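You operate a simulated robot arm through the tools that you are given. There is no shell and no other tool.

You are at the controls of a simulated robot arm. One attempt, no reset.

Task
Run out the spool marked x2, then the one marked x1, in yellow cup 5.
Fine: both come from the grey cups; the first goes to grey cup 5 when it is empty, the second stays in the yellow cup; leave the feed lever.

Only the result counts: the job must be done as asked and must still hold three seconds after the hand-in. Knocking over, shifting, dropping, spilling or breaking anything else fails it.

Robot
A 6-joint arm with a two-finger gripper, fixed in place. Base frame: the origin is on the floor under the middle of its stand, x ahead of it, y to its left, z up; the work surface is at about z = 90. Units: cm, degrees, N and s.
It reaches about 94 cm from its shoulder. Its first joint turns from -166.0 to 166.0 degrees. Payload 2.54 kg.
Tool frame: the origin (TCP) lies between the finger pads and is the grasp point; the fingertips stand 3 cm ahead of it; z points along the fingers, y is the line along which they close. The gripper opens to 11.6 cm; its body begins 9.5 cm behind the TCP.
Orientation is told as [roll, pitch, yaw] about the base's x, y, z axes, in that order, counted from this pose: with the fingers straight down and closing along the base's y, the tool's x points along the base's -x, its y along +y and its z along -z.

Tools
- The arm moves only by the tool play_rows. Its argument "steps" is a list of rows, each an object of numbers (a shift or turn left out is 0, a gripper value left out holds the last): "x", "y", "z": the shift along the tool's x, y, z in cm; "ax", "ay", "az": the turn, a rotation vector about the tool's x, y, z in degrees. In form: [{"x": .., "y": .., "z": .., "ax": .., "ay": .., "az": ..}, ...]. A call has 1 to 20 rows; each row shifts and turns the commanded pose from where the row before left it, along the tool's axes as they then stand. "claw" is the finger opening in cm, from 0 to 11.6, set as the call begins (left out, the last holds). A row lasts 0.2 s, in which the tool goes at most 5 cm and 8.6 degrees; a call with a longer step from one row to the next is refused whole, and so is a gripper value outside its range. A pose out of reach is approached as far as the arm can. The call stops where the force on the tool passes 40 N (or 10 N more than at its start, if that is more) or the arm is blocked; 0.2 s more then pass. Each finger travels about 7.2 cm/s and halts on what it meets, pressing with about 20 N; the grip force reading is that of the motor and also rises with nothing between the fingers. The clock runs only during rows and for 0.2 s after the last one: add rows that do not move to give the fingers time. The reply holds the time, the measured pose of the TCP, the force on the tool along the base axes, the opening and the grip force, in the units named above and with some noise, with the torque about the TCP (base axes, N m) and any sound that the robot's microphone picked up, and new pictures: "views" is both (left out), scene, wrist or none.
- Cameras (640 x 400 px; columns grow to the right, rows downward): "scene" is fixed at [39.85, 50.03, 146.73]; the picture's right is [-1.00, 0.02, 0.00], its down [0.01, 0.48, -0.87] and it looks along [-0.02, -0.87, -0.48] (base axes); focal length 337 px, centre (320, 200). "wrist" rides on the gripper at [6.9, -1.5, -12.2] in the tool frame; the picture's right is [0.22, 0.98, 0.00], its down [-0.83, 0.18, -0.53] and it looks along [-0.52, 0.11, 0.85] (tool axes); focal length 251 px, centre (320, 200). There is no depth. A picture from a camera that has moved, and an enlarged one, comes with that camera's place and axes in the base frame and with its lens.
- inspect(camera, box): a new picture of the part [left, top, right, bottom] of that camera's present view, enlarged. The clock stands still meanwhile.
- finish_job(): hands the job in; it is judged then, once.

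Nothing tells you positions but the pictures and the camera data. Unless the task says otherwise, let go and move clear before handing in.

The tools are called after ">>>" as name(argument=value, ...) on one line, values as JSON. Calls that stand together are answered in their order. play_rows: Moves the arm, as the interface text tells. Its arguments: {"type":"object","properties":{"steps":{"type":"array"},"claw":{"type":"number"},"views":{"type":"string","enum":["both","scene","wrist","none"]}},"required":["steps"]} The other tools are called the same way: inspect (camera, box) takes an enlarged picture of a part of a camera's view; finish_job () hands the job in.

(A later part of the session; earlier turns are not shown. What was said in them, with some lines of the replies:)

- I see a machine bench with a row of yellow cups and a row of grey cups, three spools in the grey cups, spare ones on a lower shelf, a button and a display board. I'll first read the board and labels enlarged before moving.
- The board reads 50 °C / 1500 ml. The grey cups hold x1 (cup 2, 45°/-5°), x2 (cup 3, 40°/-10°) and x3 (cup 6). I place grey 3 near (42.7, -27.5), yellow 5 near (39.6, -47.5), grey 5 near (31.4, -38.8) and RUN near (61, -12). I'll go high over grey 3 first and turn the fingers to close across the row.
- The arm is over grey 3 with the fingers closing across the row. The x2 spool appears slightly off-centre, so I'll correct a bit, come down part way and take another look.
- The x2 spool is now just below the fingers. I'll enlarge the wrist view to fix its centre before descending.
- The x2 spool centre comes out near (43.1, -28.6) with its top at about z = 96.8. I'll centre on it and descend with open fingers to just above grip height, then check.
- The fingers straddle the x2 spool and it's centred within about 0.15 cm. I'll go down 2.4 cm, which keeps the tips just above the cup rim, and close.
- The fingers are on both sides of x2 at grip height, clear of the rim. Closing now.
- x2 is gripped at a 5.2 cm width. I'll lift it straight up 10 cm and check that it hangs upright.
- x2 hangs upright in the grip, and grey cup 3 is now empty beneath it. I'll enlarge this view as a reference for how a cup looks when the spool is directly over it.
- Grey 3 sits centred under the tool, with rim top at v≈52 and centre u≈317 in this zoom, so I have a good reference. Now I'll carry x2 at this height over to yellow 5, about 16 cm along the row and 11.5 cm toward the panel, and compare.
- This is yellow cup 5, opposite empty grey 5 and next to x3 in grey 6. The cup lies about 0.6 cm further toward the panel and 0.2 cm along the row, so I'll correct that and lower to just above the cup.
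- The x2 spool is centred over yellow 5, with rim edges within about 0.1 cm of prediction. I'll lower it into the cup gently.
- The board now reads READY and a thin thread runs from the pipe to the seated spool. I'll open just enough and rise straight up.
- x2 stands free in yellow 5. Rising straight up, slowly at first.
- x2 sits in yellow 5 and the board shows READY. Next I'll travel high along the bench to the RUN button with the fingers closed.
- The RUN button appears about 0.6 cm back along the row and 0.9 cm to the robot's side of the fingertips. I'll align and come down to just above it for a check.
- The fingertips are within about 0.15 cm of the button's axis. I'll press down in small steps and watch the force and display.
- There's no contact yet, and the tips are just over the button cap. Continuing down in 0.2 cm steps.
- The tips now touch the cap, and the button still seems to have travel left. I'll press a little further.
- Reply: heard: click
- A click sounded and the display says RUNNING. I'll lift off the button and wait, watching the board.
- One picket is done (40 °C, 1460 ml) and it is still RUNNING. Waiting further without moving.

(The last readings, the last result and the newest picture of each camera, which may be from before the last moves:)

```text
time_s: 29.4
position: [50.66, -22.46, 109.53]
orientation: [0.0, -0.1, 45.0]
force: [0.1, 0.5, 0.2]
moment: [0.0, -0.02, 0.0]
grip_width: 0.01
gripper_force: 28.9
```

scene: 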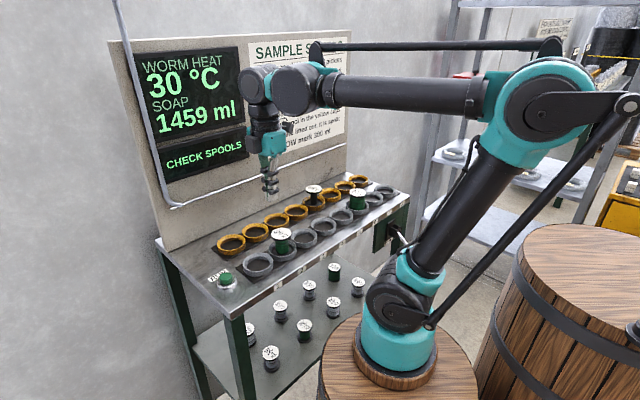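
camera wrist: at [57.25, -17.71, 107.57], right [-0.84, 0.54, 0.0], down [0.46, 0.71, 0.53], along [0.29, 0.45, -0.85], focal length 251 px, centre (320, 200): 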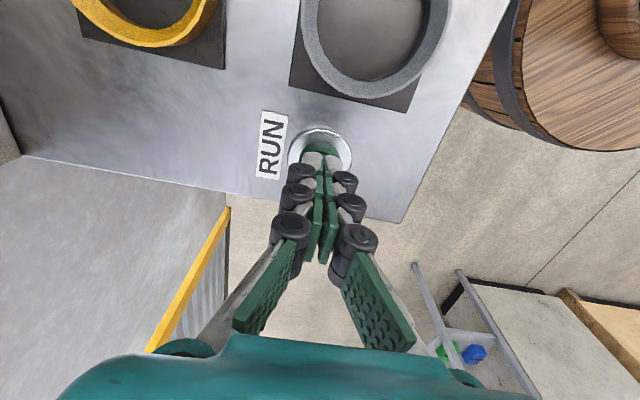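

It went to 30 °C and 1459 ml, and the board now shows CHECK SPOOLS, so x2 has run out. I'll confirm that it's bare.

>>> inspect(camera="scene", box=[210, 160, 410, 290])

>>> inspect(camera="scene", box=[130, 40, 270, 190])

```text
3.08 times, centred on (310, 225) of scene
camera zoom: at [39.85, 50.03, 146.73], right [-1.0, 0.02, 0.0], down [0.01, 0.48, -0.87], along [-0.02, -0.87, -0.48], focal length 1036 px, centre (351, 123)
```

zoom: 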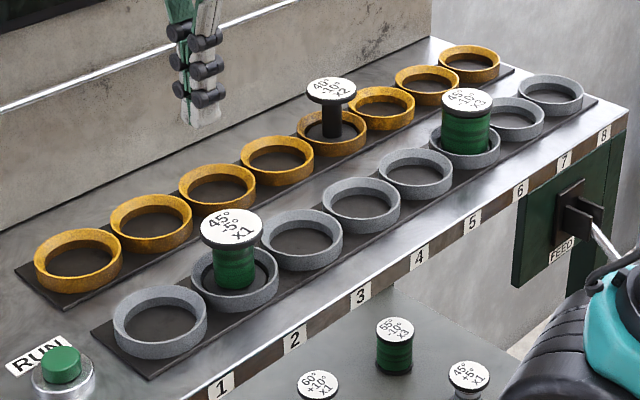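

```text
2.67 times, centred on (200, 115) of scene
camera zoom: at [39.85, 50.03, 146.73], right [-1.0, 0.02, 0.0], down [0.01, 0.48, -0.87], along [-0.02, -0.87, -0.48], focal length 898 px, centre (640, 427)
```

zoom: 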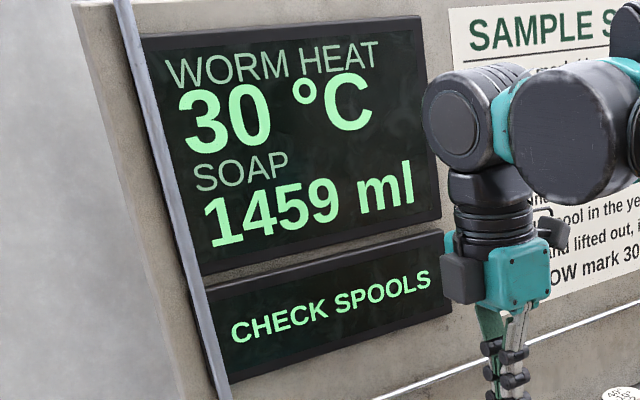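

x2 is bare and still upright in yellow 5. I'll go back over yellow 5 with the fingers part-open to fetch it.

>>> play_rows(steps=[{"x": 2.0, "y": -0.8}, {"x": 3.4, "y": -1.4}, {"x": 3.6, "y": -1.55}, {"x": 3.6, "y": -1.55}, {"x": 3.6, "y": -1.55}, {"x": 3.6, "y": -1.5}, {"x": 3.0, "y": -1.25}, {"x": 2.0, "y": -0.8}, {"x": 1.06, "y": -0.4}, {"z": 2.5}, {"z": 2.5}, {}, {}], claw=8.6)

>>> inspect(camera="wrist", box=[220, 60, 420, 260])

```text
time_s: 32.2
position: [39.89, -48.35, 104.4]
orientation: [0.0, 0.0, 45.0]
force: [-0.4, 0.6, -0.2]
moment: [0.04, 0.01, -0.02]
grip_width: 8.58
gripper_force: 0.0
camera wrist: at [36.06, -54.38, 116.53], right [-0.84, 0.54, 0.0], down [0.46, 0.71, 0.53], along [0.29, 0.45, -0.85], focal length 251 px, centre (320, 200)
```

scene: 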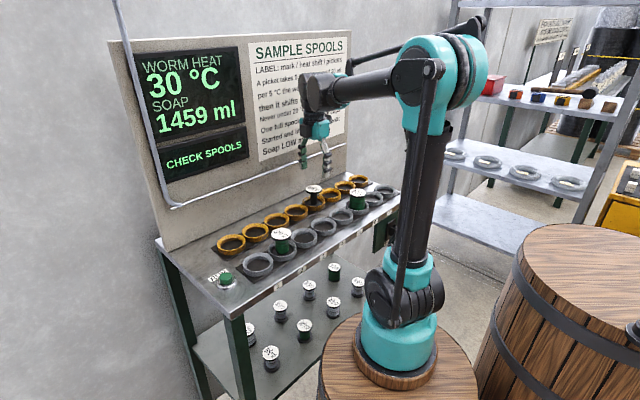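
wrist: 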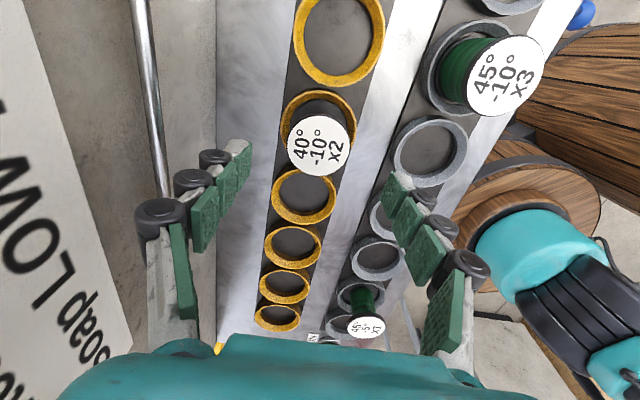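

```text
2.00 times, centred on (320, 160) of wrist
camera zoom: at [36.06, -54.38, 116.53], right [-0.84, 0.54, 0.0], down [0.46, 0.71, 0.53], along [0.29, 0.45, -0.85], focal length 503 px, centre (320, 280)
```

zoom: 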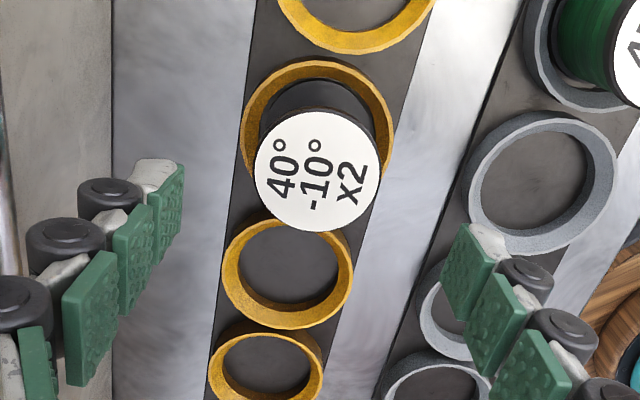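

x2 is centred between the fingers to within about 0.2 cm. Descending to the earlier grip height and closing.

>>> play_rows(steps=[{"x": -0.1, "y": -0.1, "z": 2.0}, {"z": 2.5}, {"z": 2.0}, {"z": 1.3}, {"z": 0.85}, {}, {}], views="none")

>>> play_rows(steps=[{}, {}, {}, {}, {}], claw=3.0)

>>> inspect(camera="scene", box=[270, 130, 380, 230])

```text
time_s: 33.8
position: [40.2, -48.36, 95.84]
orientation: [0.1, 0.0, 45.0]
force: [-0.3, -0.6, 0.1]
moment: [-0.01, 0.05, -0.01]
grip_width: 8.62
gripper_force: 0.0
```

```text
time_s: 35.0
position: [40.15, -48.28, 95.91]
orientation: [0.0, 0.0, 44.9]
force: [1.0, -0.4, 3.0]
moment: [-0.04, -0.04, 0.04]
grip_width: 5.2
gripper_force: 20.2
camera wrist: at [36.16, -54.26, 108.0], right [-0.84, 0.54, 0.0], down [0.46, 0.71, 0.53], along [0.29, 0.45, -0.85], focal length 251 px, centre (320, 200)
```

scene: 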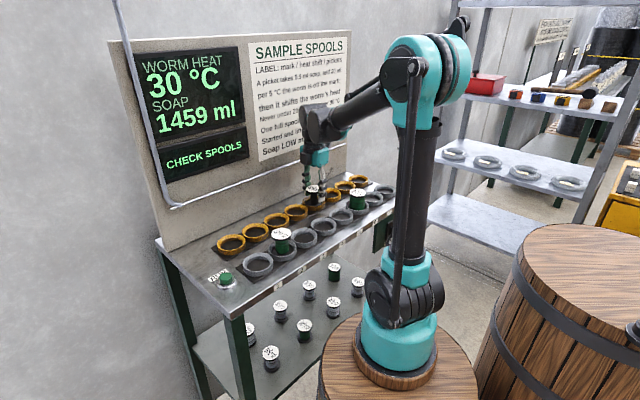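
wrist: 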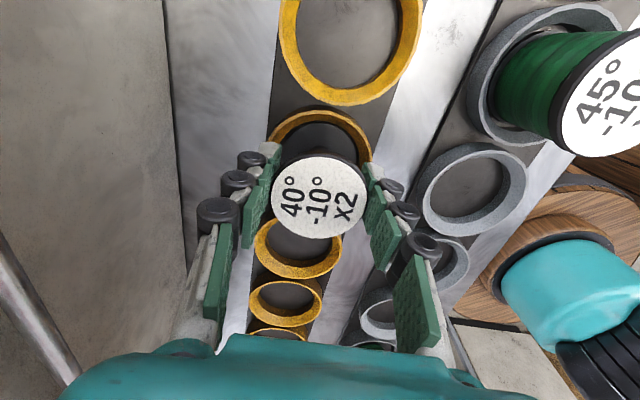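

```text
4.00 times, centred on (325, 180) of scene
camera zoom: at [39.85, 50.03, 146.73], right [-1.0, 0.02, 0.0], down [0.01, 0.48, -0.87], along [-0.02, -0.87, -0.48], focal length 1346 px, centre (300, 280)
```

zoom: 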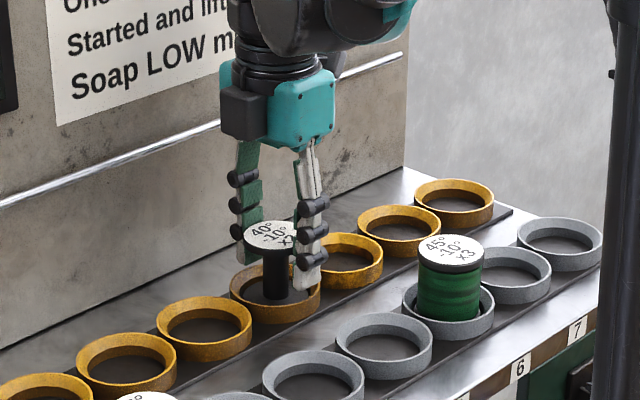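

The empty x2 is gripped at 5.2 cm. I'll lift it 10 cm and move it 12 cm straight across to above grey 5.

>>> play_rows(steps=[{"z": -0.5}, {"z": -1.0}, {"z": -1.5}, {"z": -2.0}, {"z": -2.5}, {"z": -2.5}, {}, {"y": 1.5}, {"y": 2.5}, {"y": 3.0}, {"y": 2.5}, {"y": 1.5}, {"y": 1.0}, {}, {}])

>>> inspect(camera="wrist", box=[220, 60, 420, 260])

>>> inspect(camera="scene", box=[260, 130, 400, 260])

```text
time_s: 38.2
position: [31.59, -40.0, 105.86]
orientation: [0.0, 0.0, 44.9]
force: [-0.3, 0.0, -2.1]
moment: [-0.03, 0.02, 0.02]
grip_width: 5.23
gripper_force: 19.6
camera wrist: at [27.73, -45.89, 118.0], right [-0.84, 0.54, 0.0], down [0.46, 0.71, 0.53], along [0.29, 0.45, -0.85], focal length 251 px, centre (320, 200)
```

scene: 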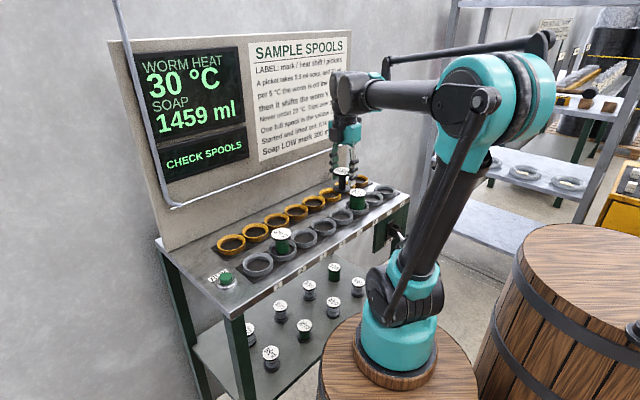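
wrist: 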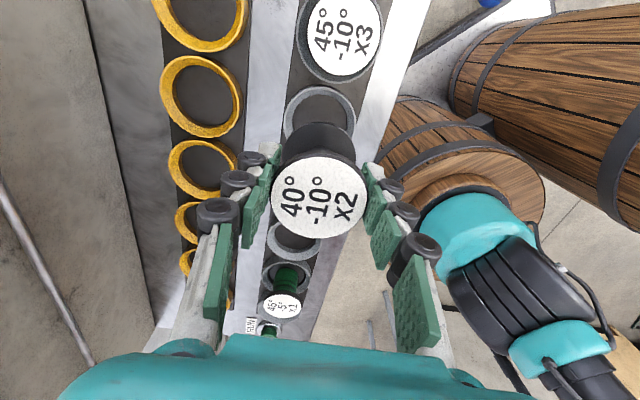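

```text
2.00 times, centred on (320, 160) of wrist
camera zoom: at [27.73, -45.89, 118.0], right [-0.84, 0.54, 0.0], down [0.46, 0.71, 0.53], along [0.29, 0.45, -0.85], focal length 503 px, centre (320, 280)
```

zoom: 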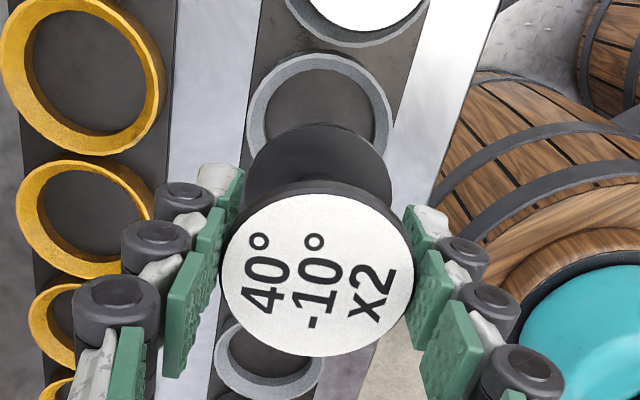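

```text
3.08 times, centred on (330, 195) of scene
camera zoom: at [39.85, 50.03, 146.73], right [-1.0, 0.02, 0.0], down [0.01, 0.48, -0.87], along [-0.02, -0.87, -0.48], focal length 1036 px, centre (289, 215)
```

zoom: 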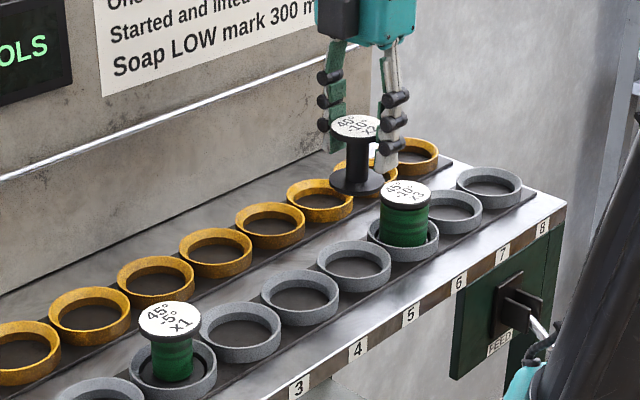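

The empty x2 hangs over grey 5, the cup next to x3, and its rim matches the reference to within 0.15 cm. Lowering it in gently.

>>> play_rows(steps=[{"z": 1.5}, {"z": 2.0}, {"z": 2.0}, {"z": 1.8}, {"z": 1.2}, {"z": 0.8}, {"z": 0.5}, {}, {}])

>>> inspect(camera="scene", box=[270, 130, 400, 250])

>>> inspect(camera="wrist", box=[220, 60, 420, 260])

```text
time_s: 40.2
position: [31.48, -39.62, 95.9]
orientation: [-0.1, 0.0, 45.0]
force: [0.3, 1.0, -2.1]
moment: [0.03, -0.02, 0.03]
grip_width: 5.2
gripper_force: 20.0
camera wrist: at [27.71, -45.72, 108.16], right [-0.84, 0.54, 0.0], down [0.46, 0.71, 0.53], along [0.29, 0.45, -0.85], focal length 251 px, centre (320, 200)
```

scene: 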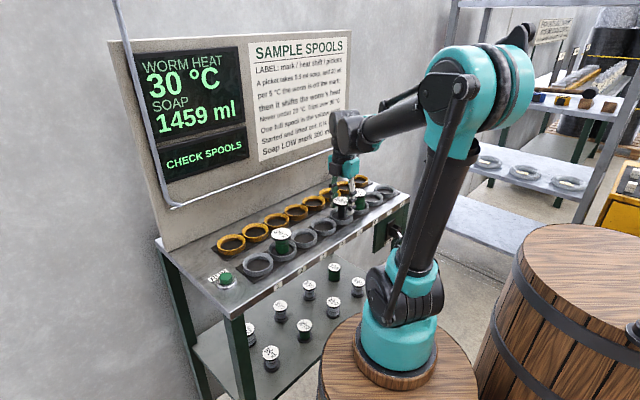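
wrist: 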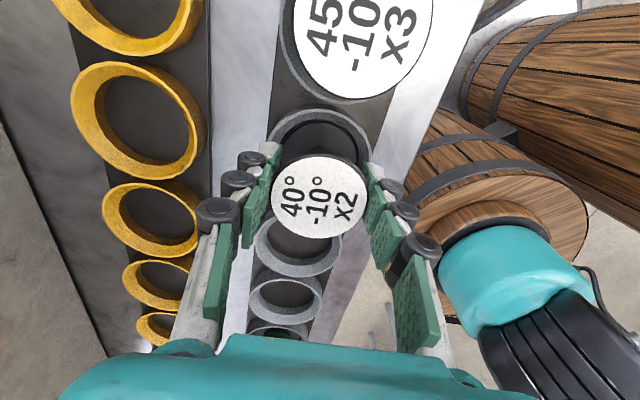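

```text
3.33 times, centred on (335, 190) of scene
camera zoom: at [39.85, 50.03, 146.73], right [-1.0, 0.02, 0.0], down [0.01, 0.48, -0.87], along [-0.02, -0.87, -0.48], focal length 1122 px, centre (270, 233)
```

zoom: 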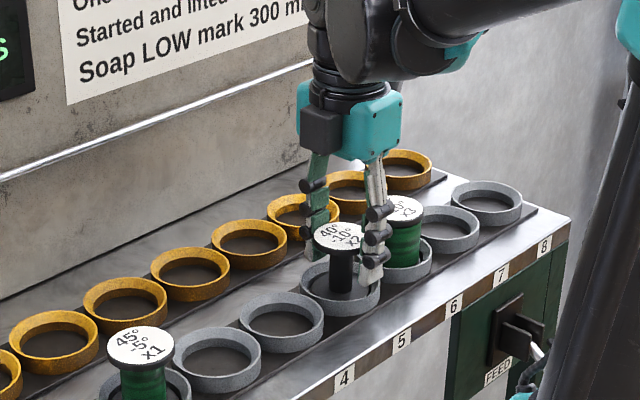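

```text
2.00 times, centred on (320, 160) of wrist
camera zoom: at [27.71, -45.72, 108.16], right [-0.84, 0.54, 0.0], down [0.46, 0.71, 0.53], along [0.29, 0.45, -0.85], focal length 503 px, centre (320, 280)
```

zoom: 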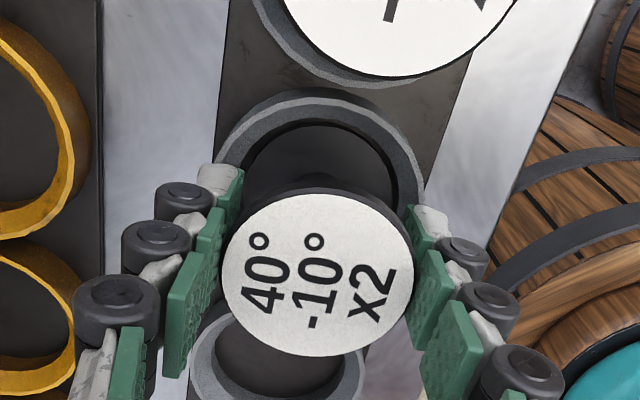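

x2 is inside grey 5 but its weight still hangs on the tool. I'll lower a touch more before letting go.

>>> play_rows(steps=[{"z": 0.1}, {"z": 0.1}, {}], views="none")

```text
time_s: 41.0
position: [31.64, -39.84, 95.8]
orientation: [0.0, 0.1, 45.1]
force: [1.9, 0.5, 12.1]
moment: [0.06, -0.1, -0.03]
grip_width: 5.19
gripper_force: 19.7
```

It's seated now, with 12 N of contact. I'll ease back 0.1 cm, open, then rise straight up.

>>> play_rows(steps=[{"z": -0.1}, {}], views="none")

>>> play_rows(steps=[{}, {}, {}, {"z": -0.5}, {"z": -1.0}, {"z": -2.0}, {"z": -3.0}, {"z": -3.0}, {"z": -3.0}, {}], claw=8.0)

>>> inspect(camera="scene", box=[210, 160, 410, 290])

```text
time_s: 41.6
position: [31.53, -39.59, 95.9]
orientation: [0.0, 0.1, 45.1]
force: [-0.5, -0.2, -2.7]
moment: [0.0, 0.01, -0.02]
grip_width: 5.21
gripper_force: 19.8
```

```text
time_s: 43.8
position: [31.76, -39.71, 108.41]
orientation: [0.0, 0.0, 45.0]
force: [-0.2, -0.1, 0.5]
moment: [0.03, 0.01, -0.03]
grip_width: 8.01
gripper_force: 0.0
camera wrist: at [27.79, -45.72, 120.65], right [-0.84, 0.54, 0.0], down [0.46, 0.71, 0.53], along [0.29, 0.45, -0.85], focal length 251 px, centre (320, 200)
```

scene: 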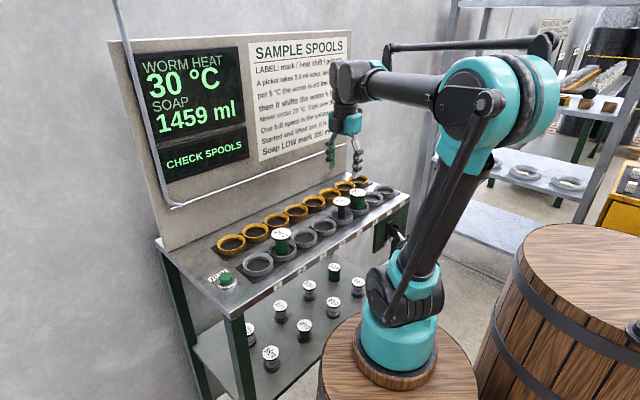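
wrist: 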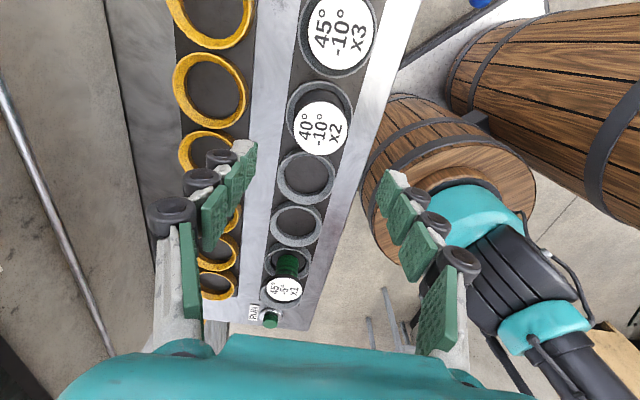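

```text
3.08 times, centred on (310, 225) of scene
camera zoom: at [39.85, 50.03, 146.73], right [-1.0, 0.02, 0.0], down [0.01, 0.48, -0.87], along [-0.02, -0.87, -0.48], focal length 1036 px, centre (351, 123)
```

zoom: 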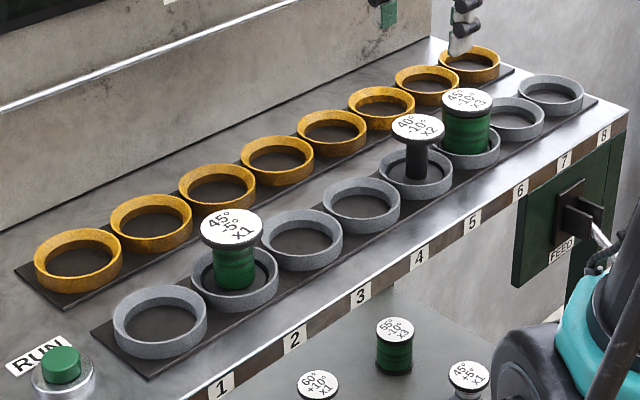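

The empty x2 stands upright in grey 5. Now I'll go back along the grey row, staying high, to above x1 in grey 2.

>>> play_rows(steps=[{"x": -2.0}, {"x": -3.5}, {"x": -4.0}, {"x": -4.0}, {"x": -4.0}, {"x": -3.5}, {"x": -2.0}, {"x": -0.9}, {"z": 2.0}, {"z": 2.0}, {}, {}], claw=8.6, views="wrist")

>>> inspect(camera="wrist", box=[220, 60, 420, 260])

```text
time_s: 46.4
position: [48.41, -22.83, 104.27]
orientation: [0.0, 0.1, 45.0]
force: [0.2, 0.1, -0.2]
moment: [0.05, 0.03, 0.02]
grip_width: 8.62
gripper_force: 0.1
camera wrist: at [44.49, -28.86, 116.58], right [-0.84, 0.54, 0.0], down [0.46, 0.71, 0.53], along [0.29, 0.45, -0.85], focal length 251 px, centre (320, 200)
```

wrist: 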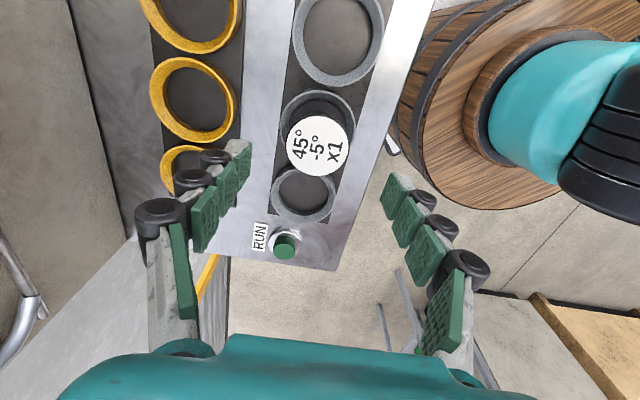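

```text
2.00 times, centred on (320, 160) of wrist
camera zoom: at [44.49, -28.86, 116.58], right [-0.84, 0.54, 0.0], down [0.46, 0.71, 0.53], along [0.29, 0.45, -0.85], focal length 503 px, centre (320, 280)
```

zoom: 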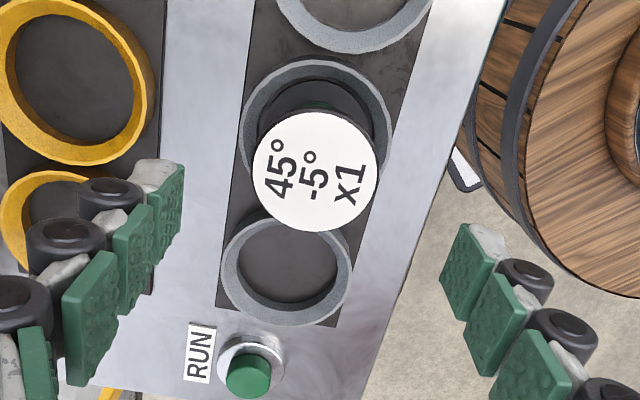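

x1 (45°/-5°) is centred between the fingers. Descending to grip height and closing.

>>> play_rows(steps=[{"x": -0.1, "y": -0.15, "z": 2.0}, {"z": 2.5}, {"z": 2.0}, {"z": 1.3}, {"z": 0.75}, {}, {}], views="none")

>>> play_rows(steps=[{}, {}, {}, {}, {}], claw=3.0, views="wrist")

>>> inspect(camera="scene", box=[210, 160, 350, 290])

```text
time_s: 48.0
position: [48.59, -22.93, 95.88]
orientation: [0.0, 0.0, 45.1]
force: [-0.2, -0.5, -0.8]
moment: [0.01, -0.02, -0.01]
grip_width: 8.59
gripper_force: 0.0
```

```text
time_s: 49.2
position: [48.66, -22.96, 95.9]
orientation: [0.0, 0.0, 45.0]
force: [0.3, 1.6, 0.7]
moment: [-0.04, -0.05, -0.01]
grip_width: 5.21
gripper_force: 19.7
camera wrist: at [44.76, -28.86, 108.06], right [-0.84, 0.54, 0.0], down [0.46, 0.71, 0.53], along [0.29, 0.45, -0.85], focal length 251 px, centre (320, 200)
```

wrist: 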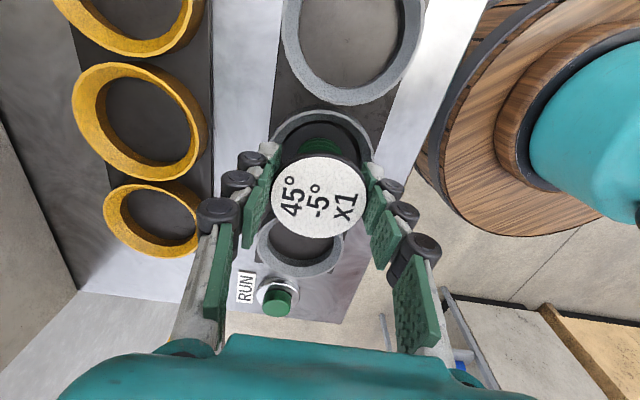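

```text
3.08 times, centred on (280, 225) of scene
camera zoom: at [39.85, 50.03, 146.73], right [-1.0, 0.02, 0.0], down [0.01, 0.48, -0.87], along [-0.02, -0.87, -0.48], focal length 1036 px, centre (443, 123)
```

zoom: 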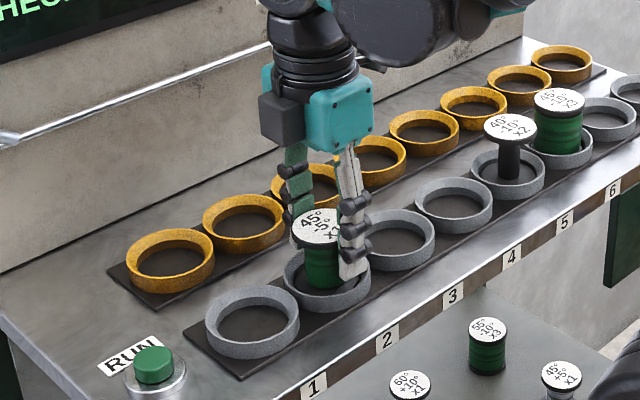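

x1 is gripped. I'll lift it 10 cm and carry it over to yellow 5.

>>> play_rows(steps=[{"z": -0.5}, {"z": -1.0}, {"z": -1.5}, {"z": -2.0}, {"z": -2.5}, {"z": -2.5}, {}, {"x": 1.8, "y": -0.9}, {"x": 3.0, "y": -1.5}, {"x": 3.5, "y": -1.7}, {"x": 3.5, "y": -1.7}, {"x": 3.5, "y": -1.7}, {"x": 3.4, "y": -1.7}, {"x": 2.8, "y": -1.4}, {"x": 1.7, "y": -0.8}, {"x": 0.9, "y": -0.45}, {}, {}])

>>> inspect(camera="wrist", box=[220, 60, 420, 260])

>>> inspect(camera="scene", box=[210, 120, 410, 270])

```text
time_s: 53.0
position: [40.1, -48.35, 105.93]
orientation: [0.0, 0.0, 44.9]
force: [-0.2, -0.3, -1.1]
moment: [0.0, 0.01, 0.03]
grip_width: 5.21
gripper_force: 19.9
camera wrist: at [36.18, -54.25, 118.12], right [-0.84, 0.54, 0.0], down [0.46, 0.71, 0.53], along [0.29, 0.45, -0.85], focal length 251 px, centre (320, 200)
```

scene: 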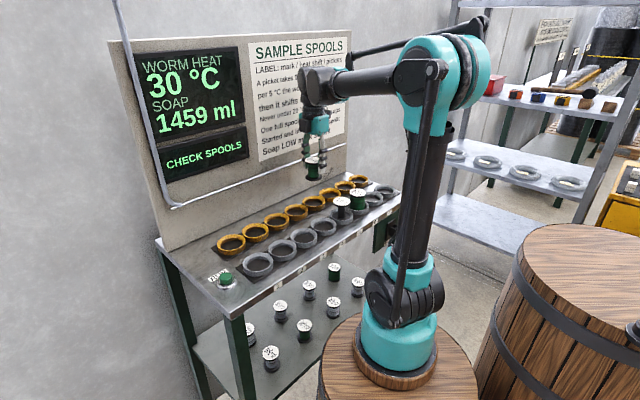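
wrist: 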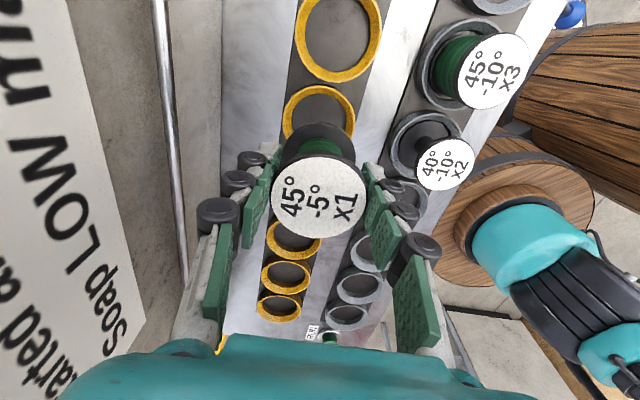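

```text
2.00 times, centred on (320, 160) of wrist
camera zoom: at [36.18, -54.25, 118.12], right [-0.84, 0.54, 0.0], down [0.46, 0.71, 0.53], along [0.29, 0.45, -0.85], focal length 503 px, centre (320, 280)
```

zoom: 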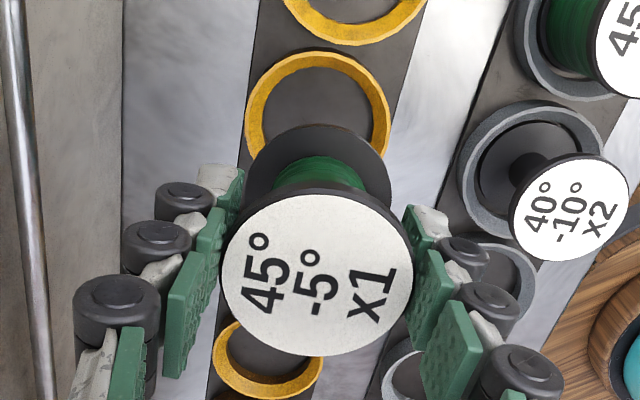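

```text
2.67 times, centred on (310, 195) of scene
camera zoom: at [39.85, 50.03, 146.73], right [-1.0, 0.02, 0.0], down [0.01, 0.48, -0.87], along [-0.02, -0.87, -0.48], focal length 898 px, centre (347, 213)
```

zoom: 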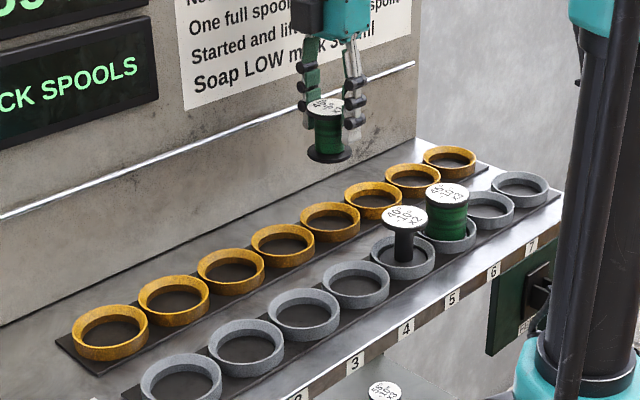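

x1 is centred over yellow 5, directly opposite the emptied x2 in grey 5. Lowering it in.

>>> play_rows(steps=[{"z": 1.5}, {"z": 2.0}, {"z": 2.0}, {"z": 1.8}, {"z": 1.2}, {"z": 0.8}, {"z": 0.6}, {}, {}])

>>> inspect(camera="scene", box=[270, 130, 380, 230])

```text
time_s: 55.0
position: [40.06, -48.48, 96.06]
orientation: [0.0, 0.0, 44.9]
force: [0.4, -0.4, -1.0]
moment: [0.01, 0.01, 0.04]
grip_width: 5.2
gripper_force: 20.2
camera wrist: at [36.15, -54.33, 108.11], right [-0.84, 0.54, 0.0], down [0.46, 0.71, 0.53], along [0.29, 0.45, -0.85], focal length 251 px, centre (320, 200)
```

scene: 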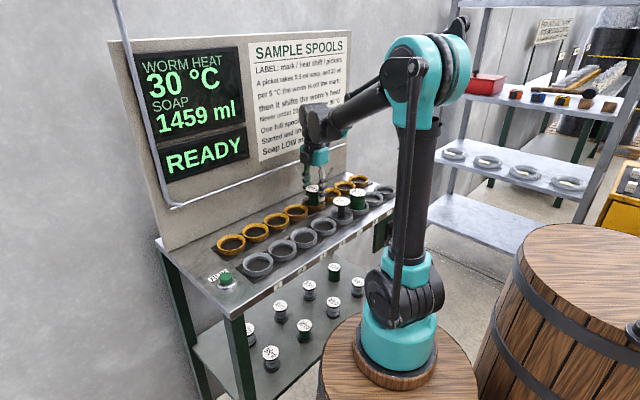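
wrist: 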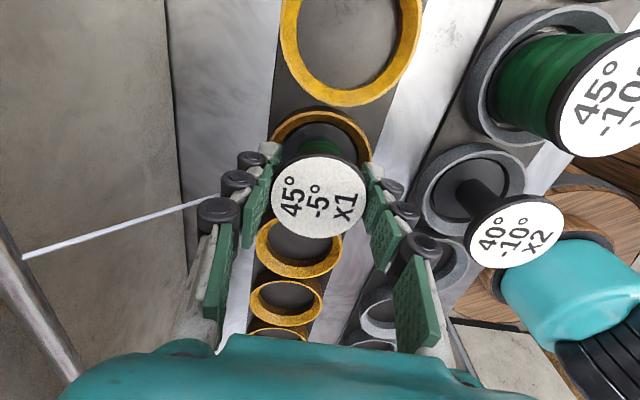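

```text
4.00 times, centred on (325, 180) of scene
camera zoom: at [39.85, 50.03, 146.73], right [-1.0, 0.02, 0.0], down [0.01, 0.48, -0.87], along [-0.02, -0.87, -0.48], focal length 1346 px, centre (300, 280)
```

zoom: 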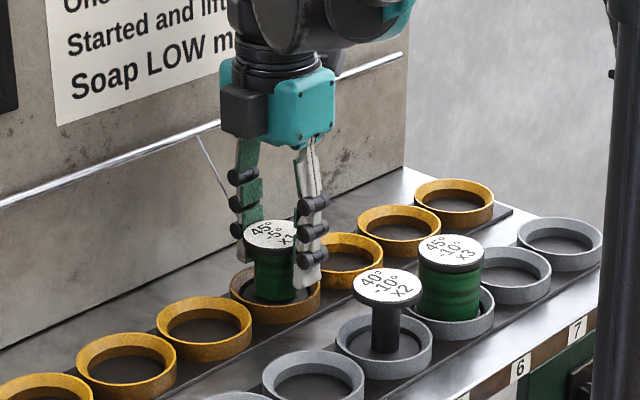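

READY again, with x1 about 0.15 cm above seated. I'll ease it down a touch, open and rise.

>>> play_rows(steps=[{"z": 0.1}, {}], views="none")

>>> play_rows(steps=[{}, {}, {}, {"z": -0.5}, {"z": -1.0}, {"z": -2.0}, {"z": -3.0}, {"z": -3.0}, {"z": -3.0}, {}], claw=8.0)

>>> inspect(camera="scene", box=[210, 160, 410, 290])

```text
time_s: 55.6
position: [39.95, -48.38, 95.88]
orientation: [0.1, 0.1, 45.0]
force: [2.3, 1.5, 13.1]
moment: [0.06, -0.14, 0.03]
grip_width: 5.19
gripper_force: 20.1
```

```text
time_s: 57.8
position: [39.95, -48.34, 108.51]
orientation: [0.1, 0.0, 45.0]
force: [-0.2, -0.3, 0.2]
moment: [-0.01, -0.03, 0.01]
grip_width: 8.02
gripper_force: 0.0
camera wrist: at [36.02, -54.28, 120.58], right [-0.84, 0.54, 0.0], down [0.46, 0.71, 0.53], along [0.29, 0.45, -0.85], focal length 251 px, centre (320, 200)
```

scene: 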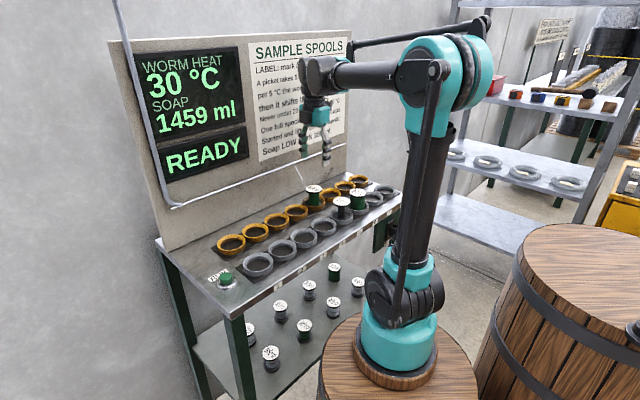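
wrist: 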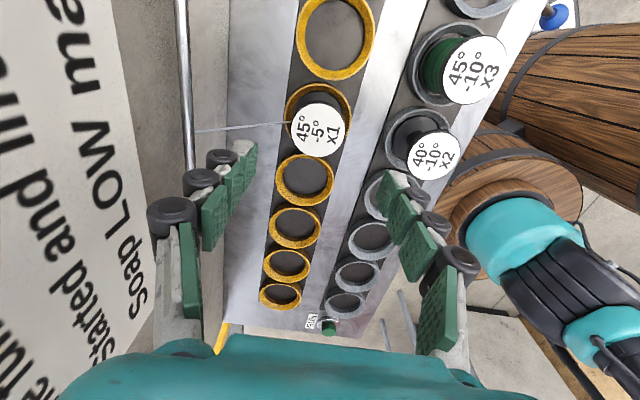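

```text
3.08 times, centred on (310, 225) of scene
camera zoom: at [39.85, 50.03, 146.73], right [-1.0, 0.02, 0.0], down [0.01, 0.48, -0.87], along [-0.02, -0.87, -0.48], focal length 1036 px, centre (351, 123)
```

zoom: 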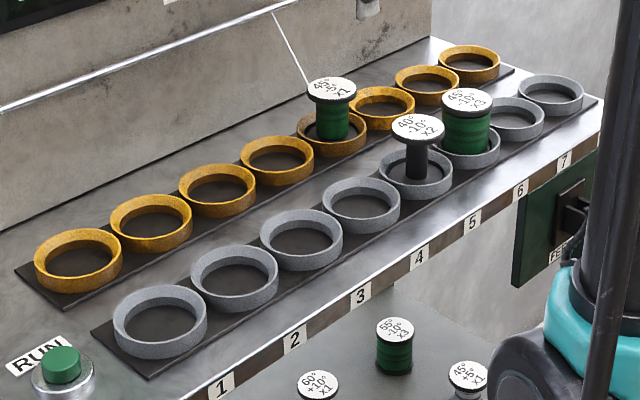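

x1 is free in yellow 5 with the thread fed and READY showing. Now back to the RUN button, fingers closed.

>>> play_rows(steps=[{"x": -2.0, "y": 0.55, "z": -1.0}, {"x": -3.5, "y": 0.95}, {"x": -4.4, "y": 1.15}, {"x": -4.4, "y": 1.15}, {"x": -4.4, "y": 1.15}, {"x": -4.4, "y": 1.15}, {"x": -4.4, "y": 1.15}, {"x": -4.4, "y": 1.15}, {"x": -4.0, "y": 1.1}, {"x": -3.2, "y": 0.8}, {"x": -1.84, "y": 0.5}, {}, {"z": 3.0}, {"z": 3.0}, {"z": 3.0}, {"z": 1.0}, {}, {}], claw=0)

>>> inspect(camera="wrist", box=[260, 100, 380, 220])

```text
time_s: 61.6
position: [61.21, -11.7, 99.35]
orientation: [0.0, 0.0, 45.0]
force: [0.1, -0.1, 0.0]
moment: [0.03, -0.01, 0.02]
grip_width: 0.0
gripper_force: 20.8
camera wrist: at [57.4, -17.75, 111.47], right [-0.84, 0.54, 0.0], down [0.46, 0.71, 0.53], along [0.29, 0.45, -0.85], focal length 251 px, centre (320, 200)
```

scene: 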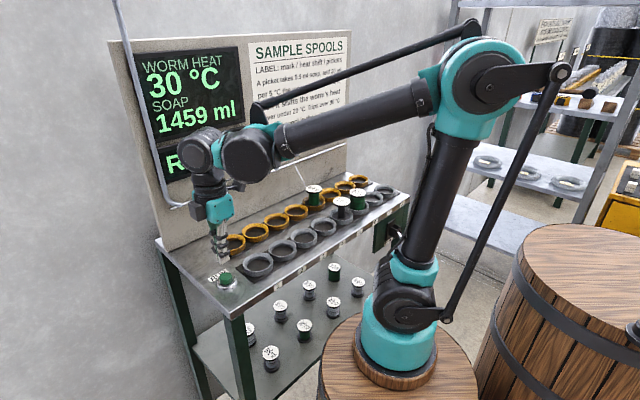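
wrist: 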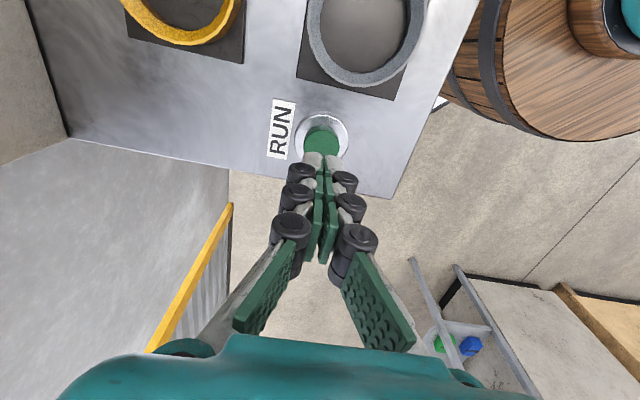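

```text
3.33 times, centred on (320, 160) of wrist
camera zoom: at [57.4, -17.75, 111.47], right [-0.84, 0.54, 0.0], down [0.46, 0.71, 0.53], along [0.29, 0.45, -0.85], focal length 838 px, centre (320, 333)
```

zoom: 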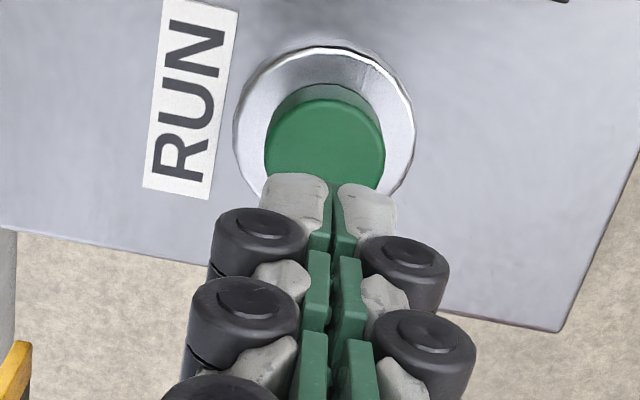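

The tips are over the button exactly as before. Pressing once to the depth that clicked last time.

>>> play_rows(steps=[{"x": 0.1, "z": 1.8}, {"z": 1.3}, {"z": 0.7}, {"z": 0.3}, {"z": 0.3}, {"z": 0.2}, {"z": 0.2}], views="scene")

```text
time_s: 63.2
position: [61.23, -11.84, 94.65]
orientation: [0.0, 0.1, 45.0]
force: [-1.5, -0.9, 2.1]
moment: [0.0, 0.05, 0.02]
grip_width: 0.63
gripper_force: 28.6
heard: click
```

scene: 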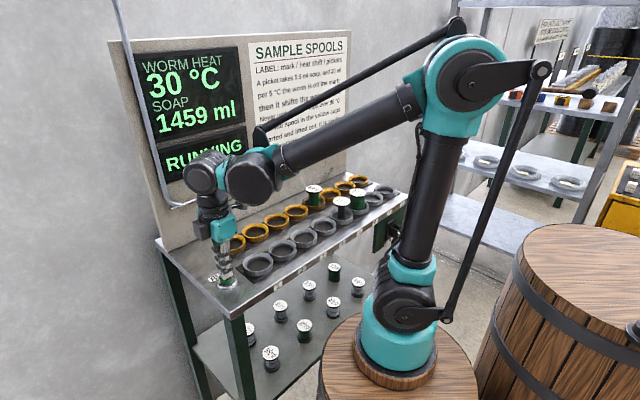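

Click heard and RUNNING shows. I'll rise clear, back away along the row above the bench, and wait for it to finish.

>>> play_rows(steps=[{"z": -0.5}, {"z": -1.5}, {"z": -3.0}, {"z": -4.0}, {"z": -4.0}, {"x": 3, "z": -2.0}, {"x": 4, "z": -2.0}, {"x": 4}, {"x": 4}, {}, {}, {}, {}, {}, {}, {}, {}, {}, {}, {}])

>>> inspect(camera="scene", box=[210, 160, 410, 290])

```text
time_s: 67.4
position: [50.62, -22.51, 111.52]
orientation: [0.0, 0.1, 45.0]
force: [0.1, -0.3, 0.4]
moment: [-0.01, 0.02, -0.02]
grip_width: 0.0
gripper_force: 28.6
camera wrist: at [46.68, -28.51, 123.68], right [-0.84, 0.54, 0.0], down [0.46, 0.71, 0.53], along [0.29, 0.45, -0.85], focal length 251 px, centre (320, 200)
```

scene: 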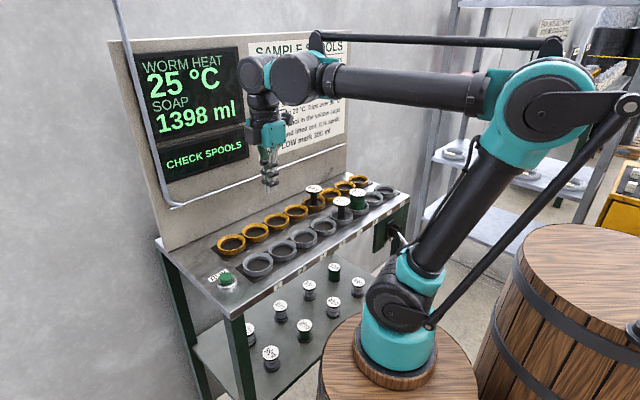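
wrist: 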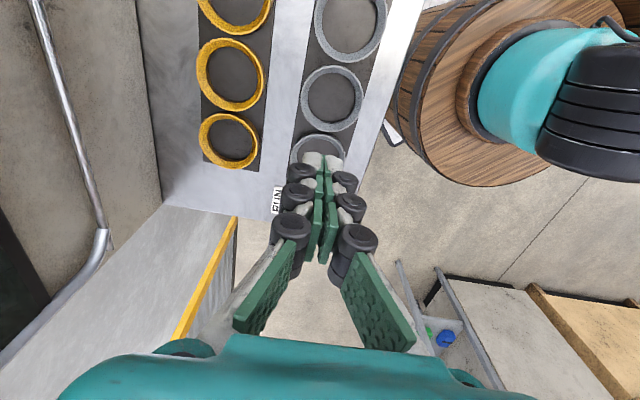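

```text
3.08 times, centred on (310, 225) of scene
camera zoom: at [39.85, 50.03, 146.73], right [-1.0, 0.02, 0.0], down [0.01, 0.48, -0.87], along [-0.02, -0.87, -0.48], focal length 1036 px, centre (351, 123)
```

zoom: 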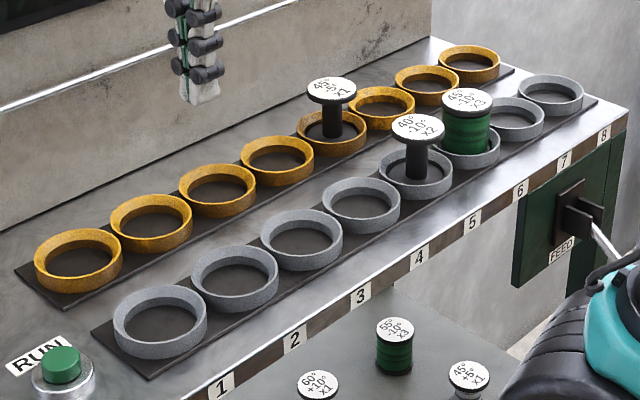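

The board shows 25 °C and 1398 ml. x1 has run out and stands in yellow 5, the emptied x2 is in grey 5, x3 and the feed lever are untouched, and the arm is clear above the bench. I'm handing in.

>>> finish_job()

```text
The job is handed in.
```

Both spools have been run out in yellow cup 5, x2 first and then x1, and I have handed the job in. The hand-in was accepted, but no verdict came back.

- **x2:** it came from grey cup 3, took the worm from 50 °C to 30 °C, and now stands empty in grey cup 5.
- **x1:** it came from grey cup 2, took the worm from 30 °C to 25 °C, and stays empty in yellow cup 5.
- **Soap:** the board read 1398 ml at the end, well above the 300 ml LOW mark.

I left the feed lever and the x3 spool in grey cup 6 alone. The last pictures show nothing else moved or knocked over, and the arm was clear above the bench.
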